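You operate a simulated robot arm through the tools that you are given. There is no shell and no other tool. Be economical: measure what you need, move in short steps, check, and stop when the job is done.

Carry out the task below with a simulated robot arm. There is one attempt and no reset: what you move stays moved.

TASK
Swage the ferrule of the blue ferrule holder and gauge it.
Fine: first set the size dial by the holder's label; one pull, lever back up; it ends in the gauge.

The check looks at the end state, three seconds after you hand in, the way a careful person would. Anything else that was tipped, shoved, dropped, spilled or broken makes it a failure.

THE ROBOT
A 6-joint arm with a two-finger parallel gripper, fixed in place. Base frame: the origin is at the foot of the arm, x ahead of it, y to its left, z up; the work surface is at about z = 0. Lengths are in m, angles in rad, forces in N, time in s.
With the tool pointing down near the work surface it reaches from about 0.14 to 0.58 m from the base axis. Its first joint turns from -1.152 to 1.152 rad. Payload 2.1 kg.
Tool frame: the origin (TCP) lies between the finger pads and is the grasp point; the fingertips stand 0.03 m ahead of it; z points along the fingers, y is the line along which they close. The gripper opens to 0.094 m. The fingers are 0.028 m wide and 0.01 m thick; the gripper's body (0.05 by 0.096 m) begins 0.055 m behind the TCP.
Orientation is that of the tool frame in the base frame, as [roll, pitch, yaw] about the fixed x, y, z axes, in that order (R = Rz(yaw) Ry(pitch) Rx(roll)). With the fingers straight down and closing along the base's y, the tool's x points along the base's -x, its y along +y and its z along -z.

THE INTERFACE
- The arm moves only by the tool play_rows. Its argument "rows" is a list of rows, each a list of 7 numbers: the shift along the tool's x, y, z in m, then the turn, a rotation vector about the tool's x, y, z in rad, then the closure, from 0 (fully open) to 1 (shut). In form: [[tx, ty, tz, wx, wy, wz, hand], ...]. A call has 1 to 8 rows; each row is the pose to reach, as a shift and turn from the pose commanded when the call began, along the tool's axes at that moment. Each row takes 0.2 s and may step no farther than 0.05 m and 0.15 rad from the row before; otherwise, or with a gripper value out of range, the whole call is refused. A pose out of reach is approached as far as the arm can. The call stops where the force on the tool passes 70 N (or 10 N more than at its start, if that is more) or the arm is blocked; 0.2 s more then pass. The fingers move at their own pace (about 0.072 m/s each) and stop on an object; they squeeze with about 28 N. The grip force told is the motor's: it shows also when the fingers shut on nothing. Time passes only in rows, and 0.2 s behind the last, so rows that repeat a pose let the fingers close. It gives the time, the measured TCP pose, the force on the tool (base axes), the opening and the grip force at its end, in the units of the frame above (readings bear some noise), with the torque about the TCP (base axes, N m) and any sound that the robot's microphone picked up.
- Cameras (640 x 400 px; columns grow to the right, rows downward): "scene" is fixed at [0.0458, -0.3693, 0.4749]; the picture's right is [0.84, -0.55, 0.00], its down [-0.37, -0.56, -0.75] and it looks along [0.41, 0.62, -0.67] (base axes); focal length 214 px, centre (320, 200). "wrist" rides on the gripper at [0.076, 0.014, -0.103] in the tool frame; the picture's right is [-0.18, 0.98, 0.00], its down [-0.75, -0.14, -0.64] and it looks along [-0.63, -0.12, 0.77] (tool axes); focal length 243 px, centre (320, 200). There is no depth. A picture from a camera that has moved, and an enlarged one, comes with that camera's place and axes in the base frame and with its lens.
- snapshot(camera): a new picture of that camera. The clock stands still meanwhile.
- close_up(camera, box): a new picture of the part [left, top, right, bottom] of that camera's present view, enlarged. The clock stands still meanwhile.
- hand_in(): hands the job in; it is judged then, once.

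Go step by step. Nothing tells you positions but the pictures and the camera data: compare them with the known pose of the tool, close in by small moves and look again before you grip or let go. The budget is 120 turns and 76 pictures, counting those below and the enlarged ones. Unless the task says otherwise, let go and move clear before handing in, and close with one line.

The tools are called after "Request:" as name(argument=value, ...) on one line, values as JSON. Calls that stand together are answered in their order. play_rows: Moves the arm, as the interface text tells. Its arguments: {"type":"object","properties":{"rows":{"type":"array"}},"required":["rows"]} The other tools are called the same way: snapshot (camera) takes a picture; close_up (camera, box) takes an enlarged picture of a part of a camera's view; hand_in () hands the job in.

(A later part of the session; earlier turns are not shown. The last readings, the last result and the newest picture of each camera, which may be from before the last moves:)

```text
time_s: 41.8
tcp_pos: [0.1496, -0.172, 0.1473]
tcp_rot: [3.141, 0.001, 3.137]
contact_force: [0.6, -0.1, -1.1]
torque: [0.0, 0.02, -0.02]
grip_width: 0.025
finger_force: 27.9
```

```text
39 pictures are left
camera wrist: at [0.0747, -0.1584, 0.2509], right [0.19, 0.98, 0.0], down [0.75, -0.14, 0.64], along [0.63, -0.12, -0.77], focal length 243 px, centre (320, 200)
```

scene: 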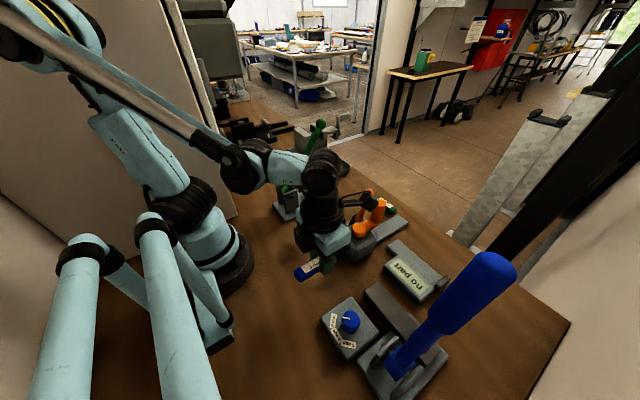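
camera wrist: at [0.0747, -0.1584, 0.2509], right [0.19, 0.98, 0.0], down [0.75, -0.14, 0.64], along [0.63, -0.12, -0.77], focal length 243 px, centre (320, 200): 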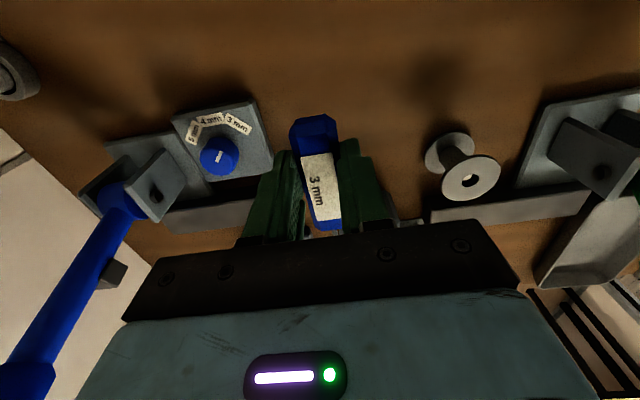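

It is held well. I'll carry it toward the press, turning the tip to -y while staying well clear of the lever.

Request:
play_rows(rows=[[-0.005, -0.01, -0.03, 0, 0, 0.1, 1], [-0.02, -0.02, -0.05, 0, 0, 0.24, 1], [-0.045, -0.03, -0.05, 0, 0, 0.38, 1], [-0.07, -0.04, -0.05, 0, 0, 0.52, 1], [-0.095, -0.05, -0.05, 0, 0, 0.66, 1], [-0.12, -0.06, -0.05, 0, 0, 0.8, 1], [-0.145, -0.07, -0.05, 0, 0, 0.94, 1], [-0.15, -0.078, -0.05, 0, 0, 1.08, 1]])

Request:
play_rows(rows=[[0, 0, 0, 0, 0, 0.14, 1], [0, 0, 0, 0, 0, 0.28, 1], [0, 0, 0, 0, 0, 0.42, 1], [0, 0, 0, 0, 0, 0.486, 1], [0, 0, 0, 0, 0, 0.486, 1]])

Request:
snapshot(camera="scene")

Request:
snapshot(camera="wrist")

```text
time_s: 43.6
tcp_pos: [0.3001, -0.2501, 0.1981]
tcp_rot: [3.138, 0.002, 2.056]
contact_force: [0.1, -0.4, -0.1]
torque: [0.01, 0.02, 0.0]
grip_width: 0.0253
finger_force: 28.3
```

```text
time_s: 44.8
tcp_pos: [0.2997, -0.2507, 0.1987]
tcp_rot: [3.14, 0.0, 1.572]
contact_force: [0.6, -0.3, -0.2]
torque: [0.03, 0.0, 0.03]
grip_width: 0.0252
finger_force: 28.2
```

```text
38 pictures are left
```

scene: 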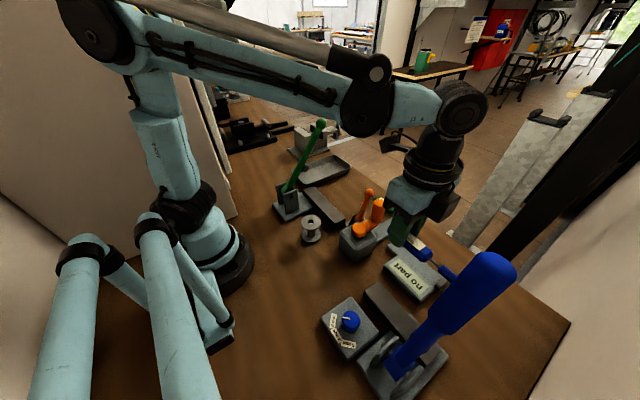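

```text
37 pictures are left
camera wrist: at [0.3147, -0.1754, 0.3009], right [0.98, -0.18, 0.0], down [-0.14, -0.75, 0.64], along [-0.12, -0.63, -0.77], focal length 243 px, centre (320, 200)
```

wrist: 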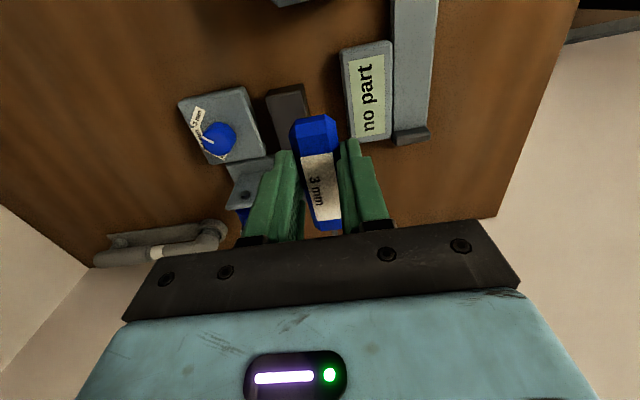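

I'll move above the bar, aiming the ferrule mid at y≈-0.371 and x=0.26.

Request:
play_rows(rows=[[0, -0.015, 0.0, 0, 0, 0, 1], [-0.005, -0.03, 0.015, 0, 0, 0, 1], [-0.015, -0.04, 0.03, 0, 0, 0, 1], [-0.025, -0.04, 0.05, 0, 0, 0, 1], [-0.034, -0.04, 0.07, 0, 0, 0, 1], [-0.034, -0.04, 0.09, 0, 0, 0, 1], [-0.034, -0.04, 0.09, 0, 0, 0, 1]])

Request:
snapshot(camera="scene")

Request:
close_up(camera="scene", box=[330, 250, 490, 370])

Request:
snapshot(camera="wrist")

```text
time_s: 46.4
tcp_pos: [0.2589, -0.2848, 0.1091]
tcp_rot: [3.141, -0.001, 1.574]
contact_force: [-0.5, 0.1, -0.9]
torque: [0.02, -0.02, -0.04]
grip_width: 0.0253
finger_force: 27.6
```

```text
36 pictures are left
```

scene: 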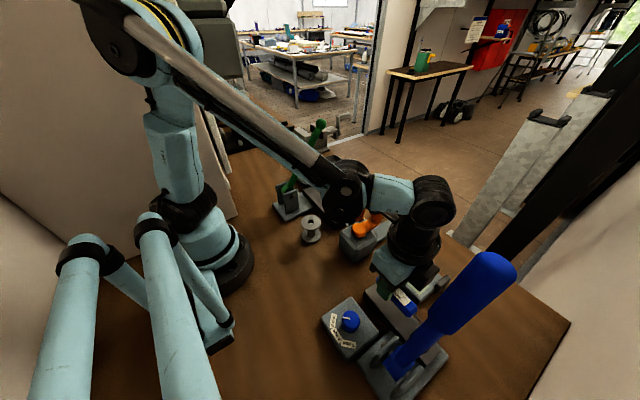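

```text
3.33 times, centred on (410, 310) of scene
camera zoom: at [0.0458, -0.3693, 0.4749], right [0.84, -0.55, 0.0], down [-0.37, -0.56, -0.75], along [0.41, 0.62, -0.67], focal length 715 px, centre (20, -167)
```

zoom: 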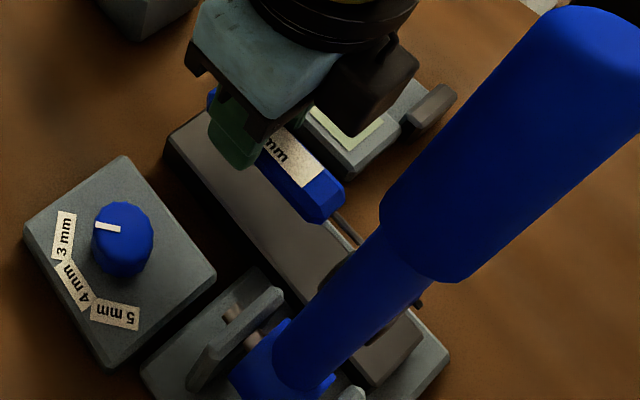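

```text
34 pictures are left
camera wrist: at [0.2746, -0.2091, 0.2109], right [0.98, -0.18, 0.0], down [-0.14, -0.75, 0.64], along [-0.12, -0.63, -0.77], focal length 243 px, centre (320, 200)
```

wrist: 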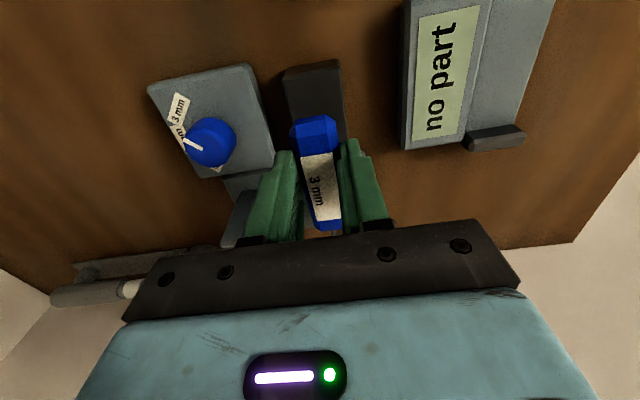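

The alignment is good. I'll lower toward the bar in small steps while watching the force.

Request:
play_rows(rows=[[0, 0.001, 0.015, 0, 0, 0, 1], [0, 0.001, 0.03, 0, 0, 0, 1], [0, 0.001, 0.04, 0, 0, 0, 1], [0, 0.001, 0.044, 0, 0, 0, 1], [0, 0.001, 0.044, 0, 0, 0, 1]])

Request:
close_up(camera="scene", box=[350, 250, 470, 370])

```text
time_s: 47.6
tcp_pos: [0.2605, -0.2844, 0.0636]
tcp_rot: [3.139, 0.001, 1.572]
contact_force: [0.2, -0.3, -0.7]
torque: [0.02, 0.02, 0.02]
grip_width: 0.025
finger_force: 27.9
```

```text
3.33 times, centred on (410, 310) of scene
camera zoom: at [0.0458, -0.3693, 0.4749], right [0.84, -0.55, 0.0], down [-0.37, -0.56, -0.75], along [0.41, 0.62, -0.67], focal length 715 px, centre (20, -167)
```

zoom: 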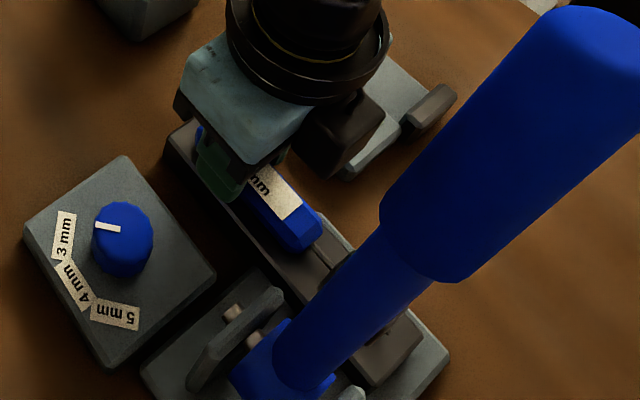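

Request:
play_rows(rows=[[0, 0, 0.002, 0, 0, 0, 1], [0, 0, 0.004, 0, 0, 0, 1], [0, 0, 0.004, 0, 0, 0, 1]])

Request:
play_rows(rows=[[0, 0, 0.001, 0, 0, 0, 1], [0, 0, 0.002, 0, 0, 0, 1], [0, 0, 0.002, 0, 0, 0, 1]])

```text
time_s: 48.4
tcp_pos: [0.2617, -0.2845, 0.061]
tcp_rot: [3.141, -0.001, 1.573]
contact_force: [-1.6, 1.3, 30.3]
torque: [0.18, 0.18, 0.05]
grip_width: 0.0252
finger_force: 28.0
```

```text
time_s: 48.9
tcp_pos: [0.2608, -0.2854, 0.0598]
tcp_rot: [-3.141, 0.001, 1.572]
contact_force: [0.7, 1.1, 12.2]
torque: [0.05, -0.03, -0.04]
grip_width: 0.0252
finger_force: 28.1
stopped in row 2: the force on the tool passed its limit at 77 N (the readings are from after the stop); the commanded pose is now the measured one
```

The holder is seated on the bar. I'll release and rise straight up, then check.

Request:
play_rows(rows=[[0, 0, -0.0005, 0, 0, 0, 0.7], [0, 0, -0.0005, 0, 0, 0, 0.55], [0, 0, -0.0005, 0, 0, 0, 0.55], [0, 0, -0.02, 0, 0, 0, 0.55], [0, 0, -0.05, 0, 0, 0, 0.55], [0, 0, -0.09, 0, 0, 0, 0.55], [0.02, 0, -0.13, 0, 0, 0, 0.55], [0.04, 0, -0.16, 0, 0, 0, 0.55]])

Request:
snapshot(camera="wrist")

Request:
close_up(camera="wrist", box=[220, 60, 420, 240])

```text
time_s: 50.7
tcp_pos: [0.2599, -0.2459, 0.2204]
tcp_rot: [-3.139, 0.0, 1.571]
contact_force: [0.0, -0.5, -0.3]
torque: [-0.02, 0.01, -0.01]
grip_width: 0.0425
finger_force: 0.1
```

```text
32 pictures are left
camera wrist: at [0.2755, -0.1703, 0.3223], right [0.98, -0.18, 0.0], down [-0.14, -0.75, 0.64], along [-0.12, -0.63, -0.77], focal length 243 px, centre (320, 200)
```

wrist: 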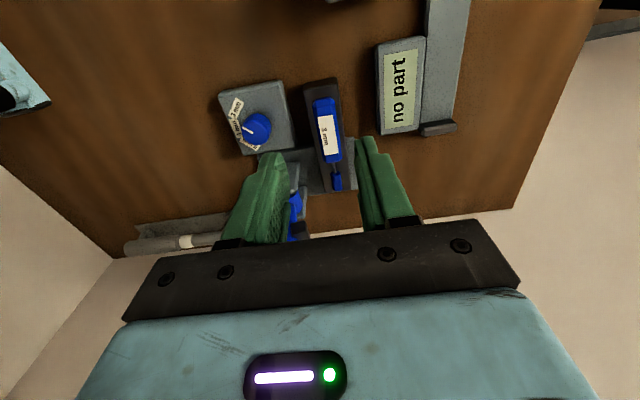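

```text
2.22 times, centred on (320, 150) of wrist
camera zoom: at [0.2755, -0.1703, 0.3223], right [0.98, -0.18, 0.0], down [-0.14, -0.75, 0.64], along [-0.12, -0.63, -0.77], focal length 539 px, centre (320, 311)
```

zoom: 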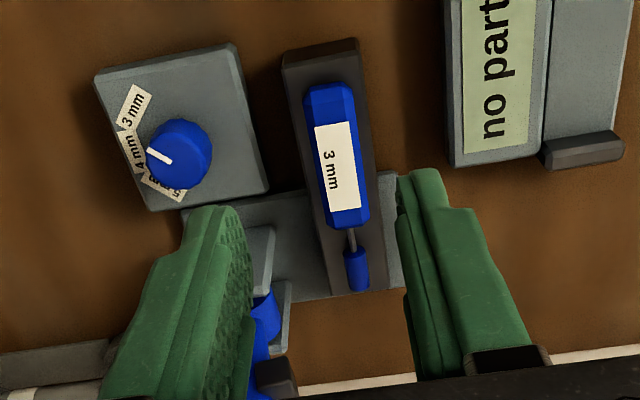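

The ferrule lies at (0.261,-0.372), right under the jaw's landing point. Now the lever: I'll rise, turn to yaw 0 and come over the handle top, which is near (0.226,-0.368,0.305).

Request:
play_rows(rows=[[0, 0, -0.03, 0, 0, 0.14, 0.3], [0, 0, -0.06, 0, 0, 0.28, 0], [0, 0, -0.09, 0, 0, 0.42, 0], [0, 0, -0.12, 0, 0, 0.56, 0], [0, 0, -0.15, 0, 0, 0.7, 0], [0, 0, -0.18, 0, 0, 0.84, 0], [0, 0, -0.19, 0, 0, 0.98, 0], [0, 0, -0.19, 0, 0, 1.12, 0]])

Request:
play_rows(rows=[[0, 0, 0, 0, 0, 0.14, 0], [0, 0, 0, 0, 0, 0.28, 0], [0, 0, 0, 0, 0, 0.42, 0], [0, 0, 0, 0, 0, 0.451, 0], [0, 0, 0, 0, 0, 0.451, 0]])

Request:
play_rows(rows=[[-0.01, 0.03, 0, 0, 0, 0, 0], [-0.02, 0.06, 0, 0, 0, 0, 0], [-0.03, 0.09, 0, 0, 0, 0, 0], [-0.04, 0.122, 0, 0, 0, 0, 0], [-0.04, 0.122, 0, 0, 0, 0, 0]])

Request:
snapshot(camera="wrist")

Request:
snapshot(camera="scene")

```text
time_s: 52.5
tcp_pos: [0.2595, -0.2445, 0.4097]
tcp_rot: [-3.142, 0.0, 0.45]
contact_force: [0.4, 0.2, -0.7]
torque: [0.04, 0.0, -0.02]
grip_width: 0.0939
finger_force: 0.1
```

```text
time_s: 53.7
tcp_pos: [0.2599, -0.2454, 0.4096]
tcp_rot: [3.14, 0.0, 0.001]
contact_force: [0.3, -0.3, 0.4]
torque: [-0.03, 0.0, -0.01]
grip_width: 0.0939
finger_force: 0.0
```

```text
time_s: 54.9
tcp_pos: [0.2182, -0.3563, 0.4005]
tcp_rot: [-3.141, 0.0, 0.002]
contact_force: [1.0, 0.1, -0.7]
torque: [0.01, 0.0, -0.01]
grip_width: 0.0938
finger_force: 0.1
out of reach, approached as far as the arm can: row 4, 5
```

```text
30 pictures are left
camera wrist: at [0.2953, -0.371, 0.5037], right [-0.18, -0.98, 0.0], down [-0.75, 0.14, 0.64], along [-0.63, 0.12, -0.77], focal length 243 px, centre (320, 200)
```

wrist: 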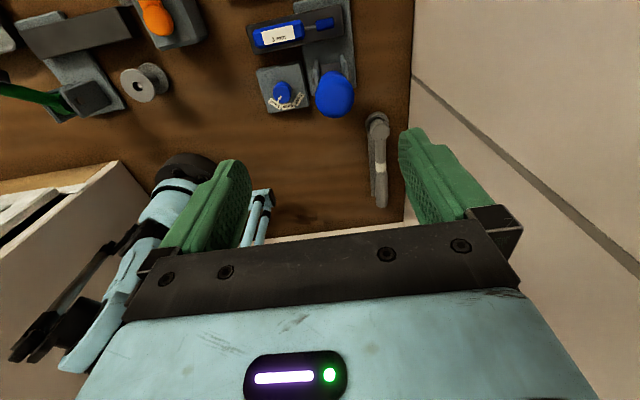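

```text
29 pictures are left
```

scene: 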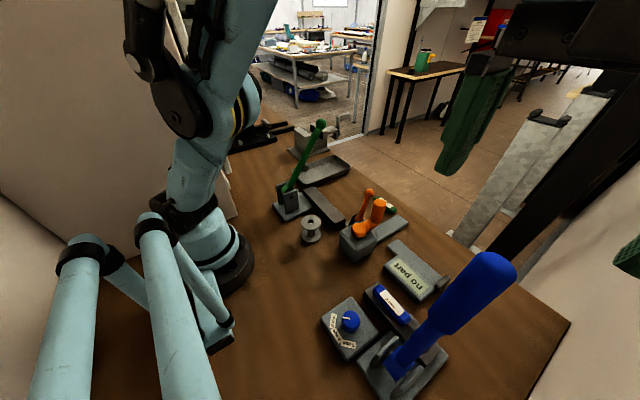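

The handle end is at about (0.235,-0.370,0.304). The height limited my reach there, so I'll descend a bit and re-measure.

Request:
play_rows(rows=[[0.004, 0.005, 0.025, 0, 0, 0, 0], [0.004, 0.005, 0.045, 0, 0, 0, 0], [0.004, 0.005, 0.045, 0, 0, 0, 0]])

Request:
close_up(camera="wrist", box=[220, 20, 480, 220])

```text
time_s: 55.7
tcp_pos: [0.2226, -0.3601, 0.3561]
tcp_rot: [3.141, 0.0, 0.002]
contact_force: [0.2, -0.8, 0.4]
torque: [0.03, 0.01, -0.02]
grip_width: 0.0942
finger_force: 0.0
```

```text
2.00 times, centred on (350, 120) of wrist
camera zoom: at [0.2995, -0.3753, 0.4588], right [-0.18, -0.98, 0.0], down [-0.75, 0.14, 0.64], along [-0.63, 0.12, -0.77], focal length 485 px, centre (260, 360)
```

zoom: 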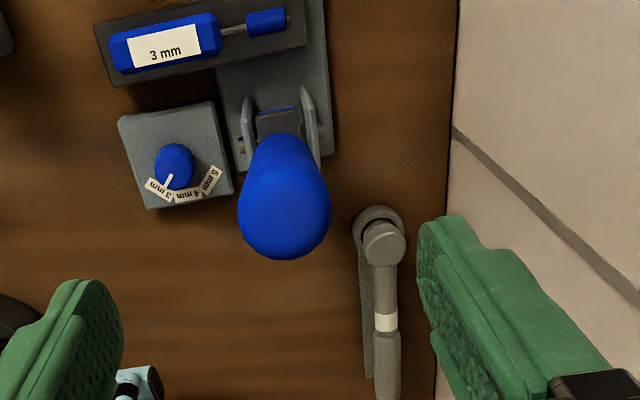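

The handle is about 0.033 m thick and centred between the fingers at y=-0.371. I'll descend around it and close.

Request:
play_rows(rows=[[0.001, 0.011, 0.01, 0, 0, 0, 0], [0.002, 0.011, 0.04, 0, 0, 0, 0], [0.002, 0.011, 0.07, 0, 0, 0, 0], [0.002, 0.011, 0.1, 0, 0, 0, 0], [0.002, 0.011, 0.1, 0, 0, 0, 0]])

Request:
snapshot(camera="wrist")

Request:
snapshot(camera="scene")

```text
time_s: 56.9
tcp_pos: [0.2246, -0.3709, 0.2558]
tcp_rot: [-3.142, 0.002, 0.002]
contact_force: [0.3, 0.1, -1.1]
torque: [-0.01, 0.04, -0.05]
grip_width: 0.0938
finger_force: 0.0
```

```text
27 pictures are left
camera wrist: at [0.3017, -0.3863, 0.3585], right [-0.18, -0.98, 0.0], down [-0.75, 0.14, 0.64], along [-0.63, 0.12, -0.77], focal length 243 px, centre (320, 200)
```

wrist: 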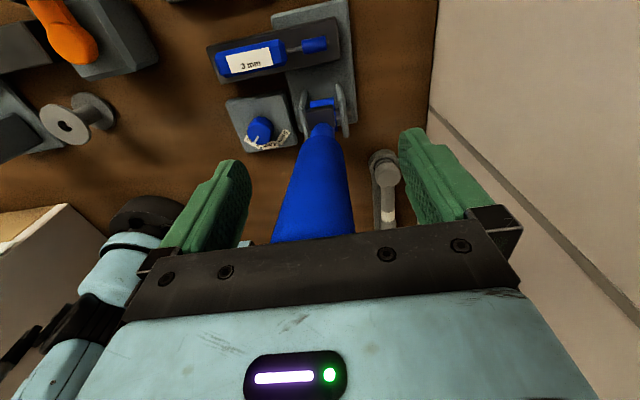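

```text
26 pictures are left
```

scene: 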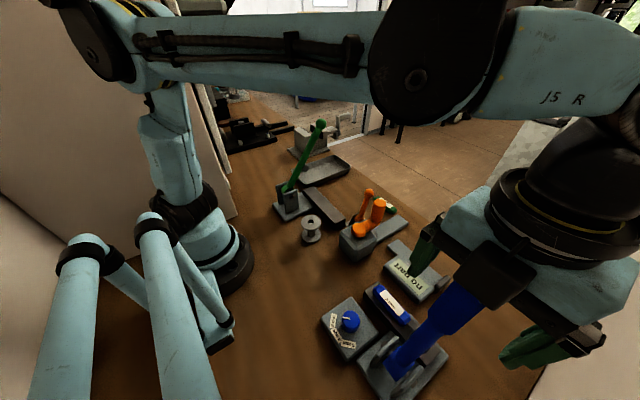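

The handle is between the fingers and clear of the palm. Closing on it now.

Request:
play_rows(rows=[[0, 0, 0, 0, 0, 0, 0.5], [0, 0, 0, 0, 0, 0, 1], [0, 0, 0, 0, 0, 0, 1], [0, 0, 0, 0, 0, 0, 1], [0, 0, 0, 0, 0, 0, 1]])

```text
time_s: 58.1
tcp_pos: [0.2245, -0.3703, 0.2548]
tcp_rot: [-3.137, -0.001, 0.004]
contact_force: [-1.2, 24.3, -4.9]
torque: [-0.85, 0.04, 0.24]
grip_width: 0.033
finger_force: 44.7
```

I have it gripped with a small side load. I'll start the arc gently and check the forces.

Request:
play_rows(rows=[[0, -0.002, 0, 0, 0, 0, 1], [0.004, -0.002, 0.001, 0, 0, 0, 1], [0.008, -0.002, 0.002, 0, 0, 0, 1], [0.0125, -0.002, 0.003, 0, 0, 0, 1], [0.017, -0.002, 0.004, 0, 0, 0, 1]])

```text
time_s: 59.3
tcp_pos: [0.2411, -0.37, 0.2508]
tcp_rot: [3.14, 0.001, 0.001]
contact_force: [-8.1, -4.4, 14.2]
torque: [0.39, 1.91, -0.12]
grip_width: 0.0341
finger_force: 44.5
```

The lever follows, so I'll continue along the arc to about 56°.

Request:
play_rows(rows=[[0.0167, 0, 0.0056, 0, 0, 0, 1], [0.0321, 0, 0.0122, 0, 0, 0, 1], [0.0468, 0, 0.0202, 0, 0, 0, 1], [0.0608, 0, 0.0295, 0, 0, 0, 1], [0.0739, 0, 0.0399, 0, 0, 0, 1], [0.086, 0, 0.0514, 0, 0, 0, 1], [0.0971, 0, 0.064, 0, 0, 0, 1], [0.1071, 0, 0.0774, 0, 0, 0, 1]])

Request:
snapshot(camera="scene")

```text
time_s: 61.1
tcp_pos: [0.3474, -0.3699, 0.174]
tcp_rot: [3.14, -0.001, 0.002]
contact_force: [5.2, -25.5, 12.6]
torque: [0.7, 1.49, -0.03]
grip_width: 0.0361
finger_force: 45.1
```

```text
25 pictures are left
```

scene: 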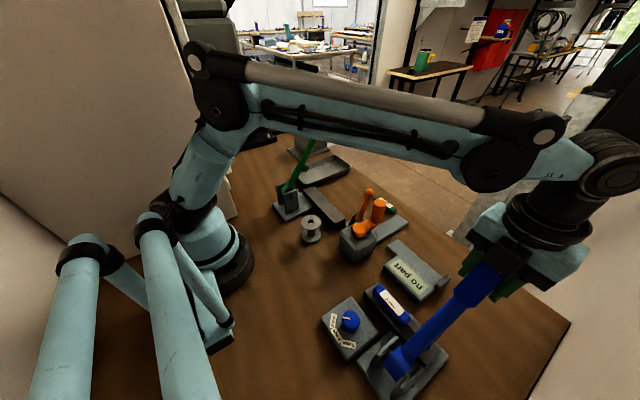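

It is still following, so I'll go on down toward the jaw contact.

Request:
play_rows(rows=[[0.0103, 0.0015, 0.0173, 0, 0, 0, 1], [0.0175, 0.0015, 0.0324, 0, 0, 0, 1], [0.0234, 0.0015, 0.0481, 0, 0, 0, 1], [0.0279, 0.0015, 0.0642, 0, 0, 0, 1]])

Request:
snapshot(camera="wrist")

Request:
close_up(camera="scene", box=[340, 240, 580, 400])

```text
time_s: 62.1
tcp_pos: [0.3783, -0.3699, 0.1106]
tcp_rot: [3.142, -0.003, 0.003]
contact_force: [23.1, -10.3, 13.5]
torque: [0.3, 1.68, -0.11]
grip_width: 0.0363
finger_force: 45.1
```

```text
24 pictures are left
camera wrist: at [0.455, -0.385, 0.2134], right [-0.18, -0.98, 0.0], down [-0.76, 0.14, 0.64], along [-0.63, 0.12, -0.77], focal length 243 px, centre (320, 200)
```

wrist: 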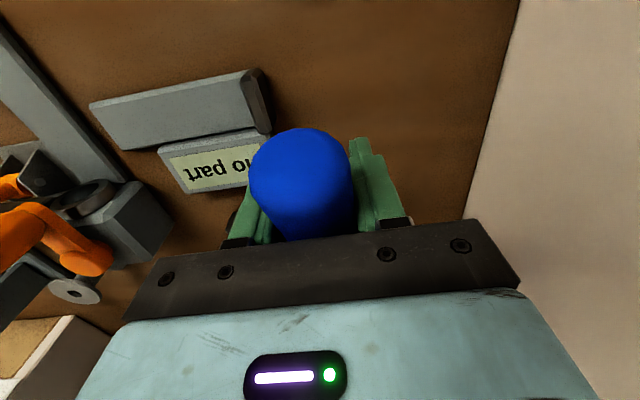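

```text
2.50 times, centred on (460, 320) of scene
camera zoom: at [0.0458, -0.3692, 0.4749], right [0.84, -0.55, 0.0], down [-0.37, -0.56, -0.75], along [0.41, 0.62, -0.67], focal length 536 px, centre (-30, -100)
```

zoom: 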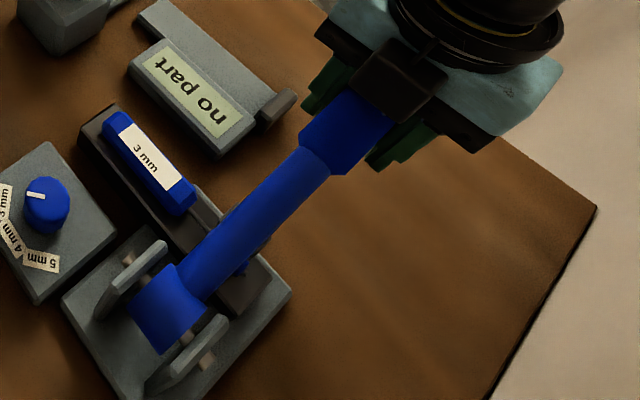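

The jaw should be near the ferrule. I'll continue down in short steps and allow a slightly larger radius.

Request:
play_rows(rows=[[0.003, 0.0005, 0.006, 0, 0, 0, 1], [0.0045, 0.0005, 0.012, 0, 0, 0, 1], [0.006, 0.0005, 0.018, 0, 0, 0, 1]])

```text
time_s: 62.9
tcp_pos: [0.3818, -0.3703, 0.0918]
tcp_rot: [-3.139, 0.003, 0.005]
contact_force: [3.2, 15.3, 8.1]
torque: [-0.29, 1.5, -0.1]
grip_width: 0.0364
finger_force: 45.5
```

Request:
play_rows(rows=[[0.001, 0, 0.005, 0, 0, 0, 1], [0.0015, 0, 0.01, 0, 0, 0, 1], [0.002, 0, 0.015, 0, 0, 0, 1]])

```text
time_s: 63.7
tcp_pos: [0.3849, -0.371, 0.0764]
tcp_rot: [-3.141, -0.001, 0.004]
contact_force: [12.3, 18.2, 8.2]
torque: [-0.35, 1.64, -0.18]
grip_width: 0.0362
finger_force: 45.7
```

Request:
play_rows(rows=[[0.0005, 0, 0.004, 0, 0, 0, 1], [0.0005, 0, 0.008, 0, 0, 0, 1], [0.0005, 0, 0.008, 0, 0, 0, 1]])

Request:
close_up(camera="scene", box=[340, 240, 580, 400])

```text
time_s: 64.5
tcp_pos: [0.3857, -0.3699, 0.0684]
tcp_rot: [3.141, -0.003, 0.004]
contact_force: [14.3, 16.3, 7.2]
torque: [-0.41, 1.47, -0.14]
grip_width: 0.0362
finger_force: 45.3
```

```text
2.50 times, centred on (460, 320) of scene
camera zoom: at [0.0457, -0.3693, 0.4749], right [0.84, -0.55, 0.0], down [-0.37, -0.56, -0.75], along [0.41, 0.62, -0.67], focal length 536 px, centre (-30, -100)
```

zoom: 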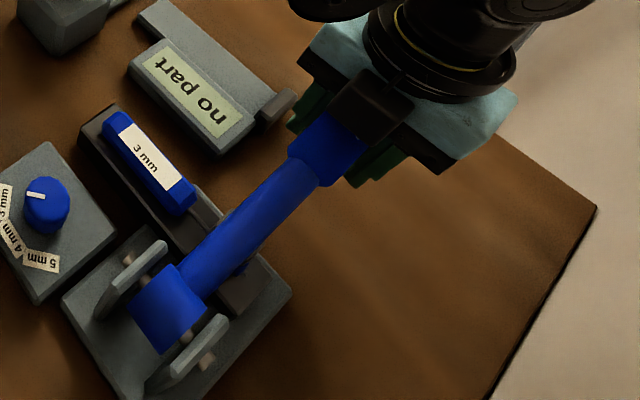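

No contact yet and the holder is undisturbed, so I'll continue down.

Request:
play_rows(rows=[[0, 0, 0.004, 0, 0, 0, 1], [0, 0, 0.008, 0, 0, 0, 1], [0, 0, 0.012, 0, 0, 0, 1], [0, 0, 0.012, 0, 0, 0, 1]])

```text
time_s: 65.5
tcp_pos: [0.3859, -0.3706, 0.057]
tcp_rot: [-3.142, 0.0, 0.003]
contact_force: [22.0, 9.9, 6.4]
torque: [-0.23, 1.6, -0.22]
grip_width: 0.0359
finger_force: 45.0
```

Request:
play_rows(rows=[[0.001, 0, 0.004, 0, 0, 0, 1], [0.001, 0, 0.008, 0, 0, 0, 1], [0.001, 0, 0.011, 0, 0, 0, 1], [0.001, 0, 0.011, 0, 0, 0, 1]])

Request:
snapshot(camera="wrist")

Request:
close_up(camera="scene", box=[360, 280, 480, 400])

```text
time_s: 66.5
tcp_pos: [0.3865, -0.3715, 0.046]
tcp_rot: [-3.141, 0.0, 0.002]
contact_force: [8.9, 20.0, 5.4]
torque: [-0.59, 1.46, -0.14]
grip_width: 0.0359
finger_force: 45.2
```

```text
21 pictures are left
camera wrist: at [0.4635, -0.3853, 0.149], right [-0.18, -0.98, 0.0], down [-0.75, 0.14, 0.64], along [-0.63, 0.12, -0.77], focal length 243 px, centre (320, 200)
```

wrist: 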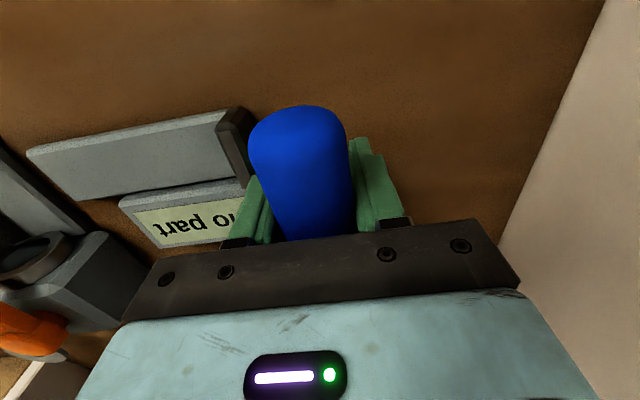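

```text
3.33 times, centred on (420, 340) of scene
camera zoom: at [0.0457, -0.3693, 0.4749], right [0.84, -0.55, 0.0], down [-0.37, -0.56, -0.75], along [0.41, 0.62, -0.67], focal length 715 px, centre (-13, -267)
```

zoom: 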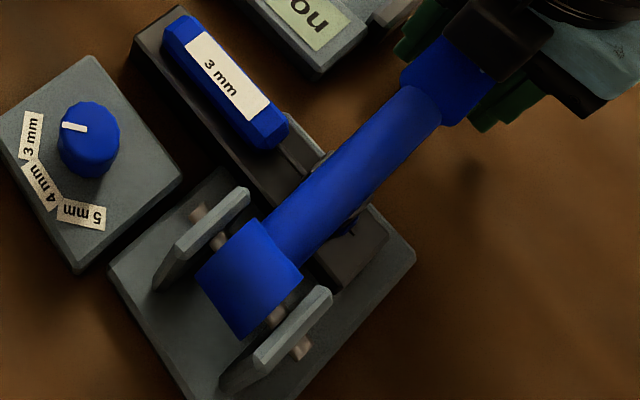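

The lever is still moving freely with no sound yet, so I'll continue in small steps.

Request:
play_rows(rows=[[0.001, 0, 0.003, 0, 0, 0, 1], [0.001, 0, 0.006, 0, 0, 0, 1], [0.001, 0, 0.006, 0, 0, 0, 1]])

```text
time_s: 67.3
tcp_pos: [0.3869, -0.37, 0.0398]
tcp_rot: [-3.138, 0.004, 0.002]
contact_force: [-8.3, 25.5, 5.8]
torque: [-0.89, 0.79, 0.05]
grip_width: 0.0361
finger_force: 44.6
```

Request:
close_up(camera="scene", box=[390, 310, 470, 370])

```text
6.67 times, centred on (430, 340) of scene
camera zoom: at [0.0457, -0.3693, 0.4749], right [0.84, -0.55, 0.0], down [-0.37, -0.56, -0.75], along [0.41, 0.62, -0.67], focal length 1430 px, centre (-413, -733)
```

zoom: 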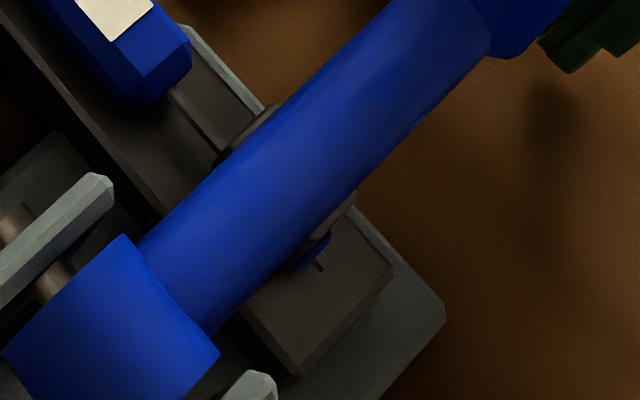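

The jaw is right at the ferrule. I'll press a few more mm.

Request:
play_rows(rows=[[0.0, 0, 0.002, 0, 0, 0, 1], [0.0, 0, 0.004, 0, 0, 0, 1], [0.0, 0, 0.006, 0, 0, 0, 1], [0.0, 0, 0.006, 0, 0, 0, 1]])

```text
time_s: 68.3
tcp_pos: [0.3857, -0.3705, 0.0357]
tcp_rot: [-3.137, 0.001, 0.0]
contact_force: [-7.8, 24.6, 41.0]
torque: [-0.58, -0.3, -0.05]
grip_width: 0.0362
finger_force: 45.0
```

Resistance is building at 41 N, so I'll press a little further.

Request:
play_rows(rows=[[0.0, 0, 0.001, 0, 0, 0, 1], [0.0, 0, 0.002, 0, 0, 0, 1], [0.0, 0, 0.002, 0, 0, 0, 1]])

```text
time_s: 69.1
tcp_pos: [0.3866, -0.3689, 0.032]
tcp_rot: [-3.141, -0.001, 0.005]
contact_force: [-0.2, 26.7, 41.2]
torque: [-0.72, 0.12, -0.13]
grip_width: 0.036
finger_force: 45.4
```

This may be the fingers slipping on the handle at a constant 41 N. I'll take a look before deciding.

Request:
close_up(camera="scene", box=[390, 270, 510, 370])

Request:
close_up(camera="wrist", box=[220, 60, 420, 240])

```text
4.00 times, centred on (450, 320) of scene
camera zoom: at [0.0456, -0.3691, 0.475], right [0.84, -0.55, 0.0], down [-0.37, -0.56, -0.75], along [0.41, 0.62, -0.67], focal length 858 px, centre (-200, -280)
```

zoom: 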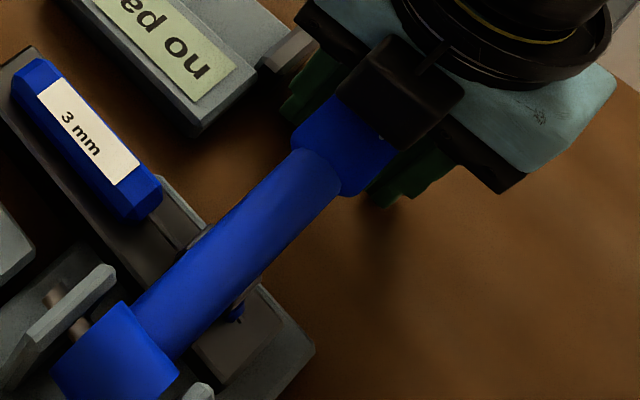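

```text
2.22 times, centred on (320, 150) of wrist
camera zoom: at [0.4644, -0.3853, 0.1358], right [-0.18, -0.98, 0.0], down [-0.75, 0.14, 0.64], along [-0.63, 0.12, -0.77], focal length 539 px, centre (320, 311)
```

zoom: 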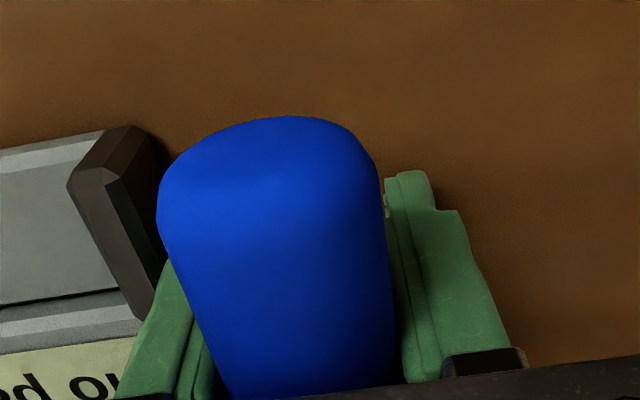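

The lever did move and the jaw is now on the ferrule. My fingertips are almost at the table, so I'll open a little (the gauge is close), rise, and press the handle from above with closed fingers.

Request:
play_rows(rows=[[0, 0, 0, 0, 0, 0, 0.5], [0, 0, 0, 0, 0, 0, 0.46], [0, 0, -0.02, 0, 0, 0, 0.46], [0, 0, -0.05, 0, 0, 0, 0.46], [0.01, 0, -0.075, 0, 0, 0, 0.46], [0.02, 0, -0.075, 0, 0, 0, 1], [0.02, 0, -0.075, 0, 0, 0, 1], [0.02, 0, -0.075, 0, 0, 0, 1]])

Request:
snapshot(camera="scene")

```text
time_s: 70.9
tcp_pos: [0.4061, -0.3697, 0.1125]
tcp_rot: [3.139, -0.001, 0.003]
contact_force: [0.8, -1.2, 27.0]
torque: [-0.02, 0.33, 0.03]
grip_width: 0.0001
finger_force: 33.0
stopped in row 8: the force on the tool passed its limit at 92 N (the readings are from after the stop); the commanded pose is now the measured one
```

```text
16 pictures are left
```

scene: 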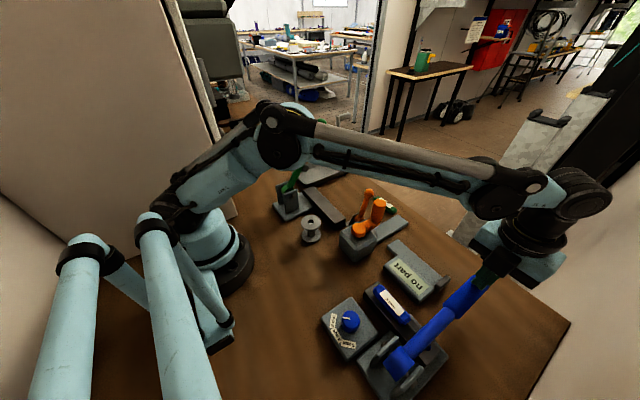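

The lever sprang up slightly and now sits under my closed fingertips. I'll press straight down.

Request:
play_rows(rows=[[0, 0, 0.006, 0, 0, 0, 1], [0, 0, 0.012, 0, 0, 0, 1], [0, 0, 0.018, 0, 0, 0, 1], [0, 0, 0.024, 0, 0, 0, 1]])

```text
time_s: 71.3
tcp_pos: [0.4071, -0.3703, 0.1127]
tcp_rot: [3.138, -0.002, 0.004]
contact_force: [0.9, -1.8, 30.8]
torque: [-0.01, 0.38, -0.08]
grip_width: 0.0
finger_force: 33.5
stopped in row 1: the force on the tool passed its limit at 83 N (the readings are from after the stop); the commanded pose is now the measured one
```

The lever is stiff here. I'll press in 1 mm increments to see whether it yields.

Request:
play_rows(rows=[[0, 0, 0.001, 0, 0, 0, 1], [0, 0, 0.001, 0, 0, 0, 1], [0, 0, 0.002, 0, 0, 0, 1], [0, 0, 0.002, 0, 0, 0, 1]])

Request:
close_up(camera="scene", box=[390, 270, 510, 370])

```text
time_s: 72.3
tcp_pos: [0.4065, -0.3706, 0.1099]
tcp_rot: [3.14, -0.003, 0.003]
contact_force: [5.1, -1.4, 67.6]
torque: [-0.03, 0.77, -0.02]
grip_width: 0.0001
finger_force: 33.2
```

```text
4.00 times, centred on (450, 320) of scene
camera zoom: at [0.0455, -0.369, 0.4751], right [0.84, -0.55, 0.0], down [-0.37, -0.56, -0.75], along [0.41, 0.62, -0.67], focal length 858 px, centre (-200, -280)
```

zoom: 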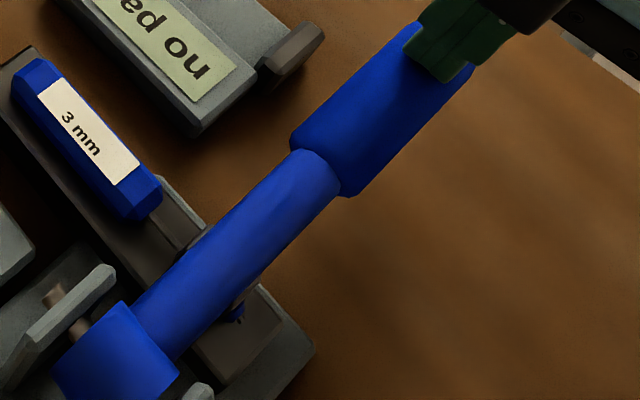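

The lever sits exactly where it was at the end of the pull and holds against 68 N, so it is at its bottom stop and the pull is complete. I'll rise, open to 0.05, and see the lever.

Request:
play_rows(rows=[[0, 0, -0.01, 0, 0, 0, 1], [0, 0, -0.03, 0, 0, 0, 1], [-0.012, 0, -0.04, 0, 0, 0, 0.45], [-0.023, 0, -0.04, 0, 0, 0, 0.45], [-0.023, 0, -0.04, 0, 0, 0, 0.45]])

Request:
snapshot(camera="wrist")

```text
time_s: 73.5
tcp_pos: [0.3836, -0.3695, 0.1485]
tcp_rot: [3.14, -0.002, 0.003]
contact_force: [0.2, -0.7, -0.2]
torque: [-0.01, -0.03, 0.01]
grip_width: 0.0519
finger_force: 0.0
```

```text
14 pictures are left
camera wrist: at [0.4602, -0.3855, 0.2511], right [-0.18, -0.98, 0.0], down [-0.76, 0.14, 0.64], along [-0.63, 0.12, -0.77], focal length 243 px, centre (320, 200)
```

wrist: 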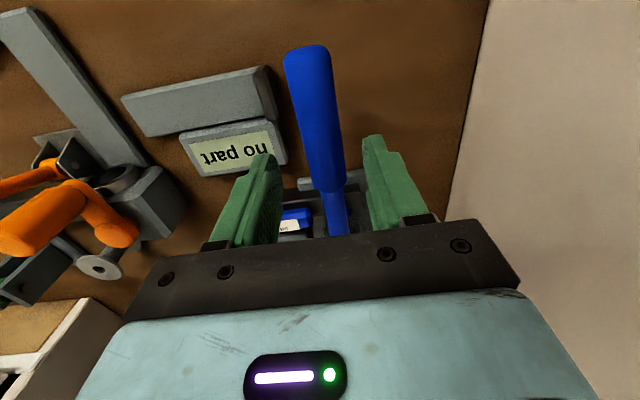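

The lever stays down. I'll descend around the handle, grip, and start lifting along the arc.

Request:
play_rows(rows=[[0, 0, 0.03, 0, 0, 0, 0.45], [0, 0, 0.06, 0, 0, 0, 0.45], [0, 0, 0.08, 0, 0, 0, 0.45], [0, 0, 0.08, 0, 0, 0, 0.45], [0, 0, 0.08, 0, 0, 0, 1], [0, 0, 0.08, 0, 0, 0, 1], [0, 0, 0.08, 0, 0, 0, 1]])

Request:
play_rows(rows=[[0, 0, -0.008, 0, 0, 0, 1], [-0.0005, 0, -0.016, 0, 0, 0, 1], [-0.0015, 0, -0.024, 0, 0, 0, 1], [-0.003, 0, -0.032, 0, 0, 0, 1]])

```text
time_s: 75.1
tcp_pos: [0.3836, -0.3703, 0.0674]
tcp_rot: [3.141, -0.002, 0.003]
contact_force: [-4.5, 8.8, -5.9]
torque: [0.0, -0.62, -0.13]
grip_width: 0.0359
finger_force: 44.6
```

```text
time_s: 76.1
tcp_pos: [0.381, -0.3698, 0.0998]
tcp_rot: [3.138, -0.006, 0.007]
contact_force: [11.9, 3.8, -8.5]
torque: [0.02, -1.25, -0.24]
grip_width: 0.0365
finger_force: 44.9
```

The lever is coming up, so I'll continue back along the arc.

Request:
play_rows(rows=[[-0.0042, 0, -0.0168, 0, 0, 0, 1], [-0.0093, 0, -0.033, 0, 0, 0, 1], [-0.0158, 0, -0.0486, 0, 0, 0, 1], [-0.0236, 0, -0.0636, 0, 0, 0, 1], [-0.0327, 0, -0.0779, 0, 0, 0, 1], [-0.043, 0, -0.0913, 0, 0, 0, 1], [-0.0544, 0, -0.1038, 0, 0, 0, 1], [-0.0669, 0, -0.1152, 0, 0, 0, 1]])

```text
time_s: 77.9
tcp_pos: [0.3144, -0.3696, 0.2149]
tcp_rot: [-3.138, -0.004, 0.004]
contact_force: [9.5, 7.0, -5.3]
torque: [0.16, -1.44, -0.03]
grip_width: 0.0315
finger_force: 45.2
```

Request:
play_rows(rows=[[-0.0134, 0, -0.0103, 0, 0, 0, 1], [-0.0277, 0, -0.0194, 0, 0, 0, 1], [-0.0427, 0, -0.0272, 0, 0, 0, 1], [-0.0583, 0, -0.0337, 0, 0, 0, 1], [-0.0745, 0, -0.0388, 0, 0, 0, 1], [-0.086, 0, -0.0415, 0, 0, 0, 1], [-0.091, 0, -0.042, 0, 0, 0, 1], [-0.091, 0, -0.042, 0, 0, 0, 1]])

Request:
snapshot(camera="scene")

```text
time_s: 79.7
tcp_pos: [0.2223, -0.3697, 0.2584]
tcp_rot: [3.141, -0.005, 0.002]
contact_force: [13.3, 1.1, 27.0]
torque: [0.1, -1.42, -0.03]
grip_width: 0.0318
finger_force: 45.0
```

```text
13 pictures are left
```

scene: 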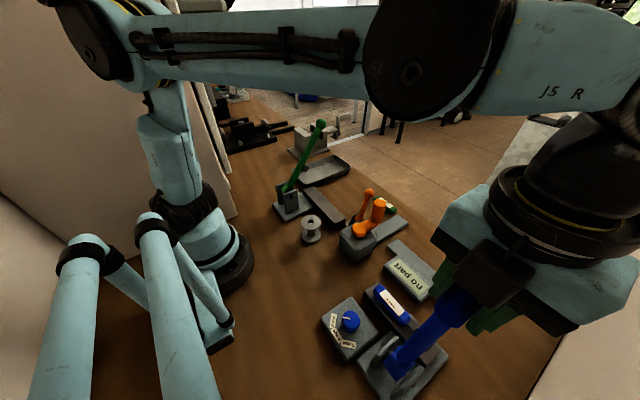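

Request:
play_rows(rows=[[-0.004, 0, 0.0, 0, 0, 0, 1], [-0.007, 0, 0.0, 0, 0, 0, 1], [-0.007, 0, 0.0, 0, 0, 0, 1]])

```text
time_s: 80.5
tcp_pos: [0.217, -0.3704, 0.2575]
tcp_rot: [-3.141, -0.005, 0.003]
contact_force: [15.3, 2.6, 31.6]
torque: [0.13, -1.43, 0.03]
grip_width: 0.0316
finger_force: 45.3
```

I'll open fully and rise straight off the handle, then check the lever angle.

Request:
play_rows(rows=[[0, 0, 0, 0, 0, 0, 0.5], [0, 0, 0, 0, 0, 0, 0.1], [0, 0, 0, 0, 0, 0, 0], [0, 0, -0.03, 0, 0, 0, 0], [0, 0, -0.06, 0, 0, 0, 0], [0, -0.005, -0.09, 0, 0, 0, 0], [0, -0.015, -0.11, 0, 0, 0, 0], [0, -0.025, -0.12, 0, 0, 0, 0]])

Request:
snapshot(camera="scene")

Request:
close_up(camera="wrist", box=[220, 0, 420, 130])

```text
time_s: 82.3
tcp_pos: [0.215, -0.3465, 0.3768]
tcp_rot: [-3.142, -0.002, 0.003]
contact_force: [-0.1, -0.2, 0.4]
torque: [0.0, -0.02, 0.01]
grip_width: 0.0939
finger_force: 0.0
```

```text
12 pictures are left
```

scene: 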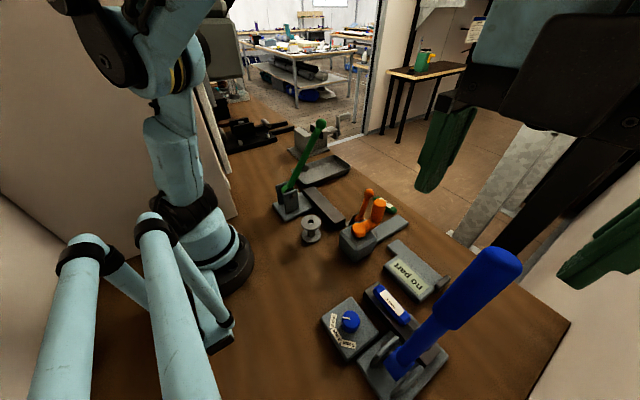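

```text
3.08 times, centred on (320, 65) of wrist
camera zoom: at [0.2925, -0.3611, 0.4799], right [-0.18, -0.98, 0.0], down [-0.76, 0.14, 0.64], along [-0.63, 0.12, -0.77], focal length 746 px, centre (320, 615)
```

zoom: 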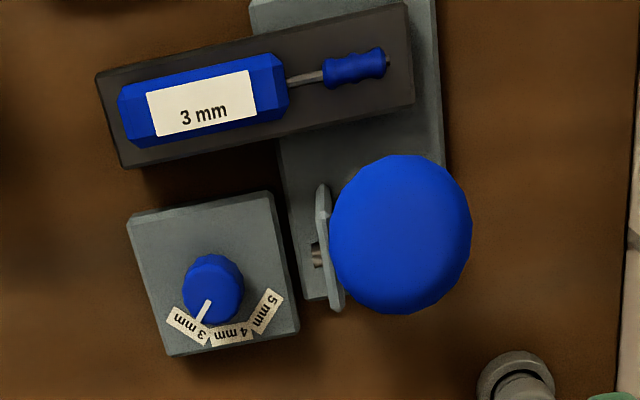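

The ferrule is clearly swaged (wavy). The lever ended about 4° short of its original upright position, so I'll nudge it fully up, pushing with closed fingers from the +x side.

Request:
play_rows(rows=[[0.03, -0.03, 0, 0, 0, 0, 0.5], [0.06, -0.046, 0, 0, 0, 0, 1], [0.09, -0.046, 0.02, 0, 0, 0, 1], [0.09, -0.046, 0.055, 0, 0, 0, 1], [0.09, -0.046, 0.087, 0, 0, 0, 1], [0.09, -0.01, 0.087, 0, 0, 0, 1], [0.09, 0.0235, 0.087, 0, 0, 0, 1], [0.09, 0.0235, 0.087, 0, 0, 0, 1]])

Request:
play_rows(rows=[[-0.01, 0, 0, 0, 0, 0, 1], [-0.02, 0, 0, 0, 0, 0, 1], [-0.028, 0, 0, 0, 0, 0, 1], [-0.034, 0, 0, 0, 0, 0, 1], [-0.04, 0, 0, 0, 0, 0, 1]])

```text
time_s: 84.1
tcp_pos: [0.3067, -0.3689, 0.2892]
tcp_rot: [3.14, -0.002, 0.003]
contact_force: [-0.4, -0.2, -0.2]
torque: [0.02, 0.0, 0.0]
grip_width: 0.0
finger_force: 28.0
```

```text
time_s: 85.3
tcp_pos: [0.2657, -0.3702, 0.2901]
tcp_rot: [3.139, -0.001, 0.003]
contact_force: [2.1, 0.0, 2.0]
torque: [0.0, 0.04, 0.01]
grip_width: 0.0
finger_force: 27.8
```

Request:
play_rows(rows=[[-0.003, 0, 0, 0, 0, 0, 1], [-0.006, 0, 0, 0, 0, 0, 1], [-0.009, 0, 0, 0, 0, 0, 1], [-0.009, 0, 0, 0, 0, 0, 1]])

```text
time_s: 86.3
tcp_pos: [0.2595, -0.3672, 0.2897]
tcp_rot: [3.137, -0.007, 0.005]
contact_force: [30.9, -5.1, 9.0]
torque: [-0.01, 0.11, 0.18]
grip_width: 0.0
finger_force: 27.9
```

The lever is at its upper stop now. I'll back off and turn to yaw π/2 to collect the holder.

Request:
play_rows(rows=[[0.03, 0, 0, 0, 0, 0, 1], [0.045, -0.03, 0, 0, 0, 0, 1], [0.045, -0.07, 0, 0, 0, -0.14, 0.7], [0.045, -0.1, 0, 0, 0, -0.28, 0.5], [0.045, -0.1, 0.02, 0, 0, -0.42, 0.45], [0.045, -0.1, 0.04, 0, 0, -0.56, 0.45], [0.045, -0.1, 0.06, 0, 0, -0.7, 0.45], [0.045, -0.1, 0.07, 0, 0, -0.84, 0.45]])

Request:
play_rows(rows=[[0, 0, 0, 0, 0, -0.14, 0.45], [0, 0, 0, 0, 0, -0.28, 0.45], [0, 0, 0, 0, 0, -0.42, 0.45], [0, 0, 0, 0, 0, -0.56, 0.45], [0, 0, 0, 0, 0, -0.7, 0.45], [0, 0, 0, 0, 0, -0.73, 0.45], [0, 0, 0, 0, 0, -0.73, 0.45]])

Request:
snapshot(camera="wrist")

Request:
snapshot(camera="scene")

```text
time_s: 88.1
tcp_pos: [0.302, -0.2695, 0.2194]
tcp_rot: [3.139, 0.0, 0.845]
contact_force: [0.2, -0.1, -0.3]
torque: [0.01, 0.02, 0.02]
grip_width: 0.0517
finger_force: 0.1
```

```text
time_s: 89.7
tcp_pos: [0.3014, -0.2687, 0.22]
tcp_rot: [3.141, 0.0, 1.573]
contact_force: [-0.1, 0.6, 0.7]
torque: [0.0, 0.0, -0.02]
grip_width: 0.0515
finger_force: 0.1
```

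```text
10 pictures are left
camera wrist: at [0.3163, -0.1936, 0.323], right [0.98, -0.18, 0.0], down [-0.14, -0.75, 0.64], along [-0.11, -0.63, -0.77], focal length 243 px, centre (320, 200)
```

wrist: 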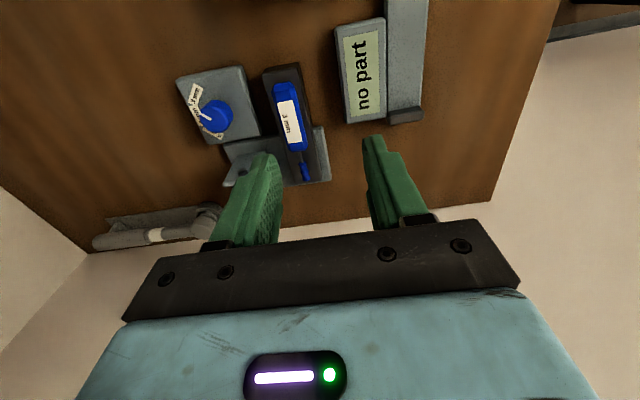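

```text
9 pictures are left
```

scene: 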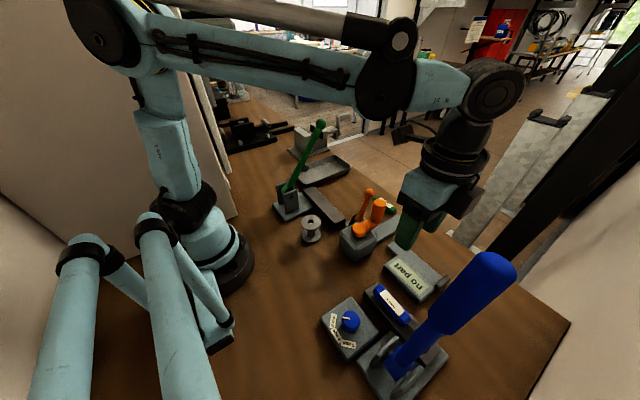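

The lever is back exactly as at the start, and the holder is still on the bar at x≈0.262. I'll regrip it where I held it before.

Request:
play_rows(rows=[[-0.005, -0.02, 0.02, 0, 0, 0, 0.52], [-0.0163, -0.0395, 0.05, 0, 0, 0, 0.52], [-0.0163, -0.0395, 0.09, 0, 0, 0, 0.52], [-0.0163, -0.0395, 0.13, 0, 0, 0, 0.52], [-0.0163, -0.0395, 0.15, 0, 0, 0, 0.52], [-0.0163, -0.0395, 0.158, 0, 0, 0, 0.52], [-0.0163, -0.0395, 0.158, 0, 0, 0, 0.52]])

Request:
play_rows(rows=[[0, 0, 0, 0, 0, 0, 0.8], [0, 0, 0, 0, 0, 0, 1], [0, 0, 0, 0, 0, 0, 1], [0, 0, 0, 0, 0, 0, 1]])

```text
time_s: 91.3
tcp_pos: [0.263, -0.2867, 0.0617]
tcp_rot: [3.14, 0.002, 1.572]
contact_force: [0.0, 0.7, 0.2]
torque: [0.02, 0.03, 0.0]
grip_width: 0.0449
finger_force: 0.1
```

```text
time_s: 92.3
tcp_pos: [0.2622, -0.2866, 0.0635]
tcp_rot: [3.138, 0.003, 1.572]
contact_force: [0.0, 0.8, -0.8]
torque: [0.04, -0.03, 0.01]
grip_width: 0.0252
finger_force: 28.3
```

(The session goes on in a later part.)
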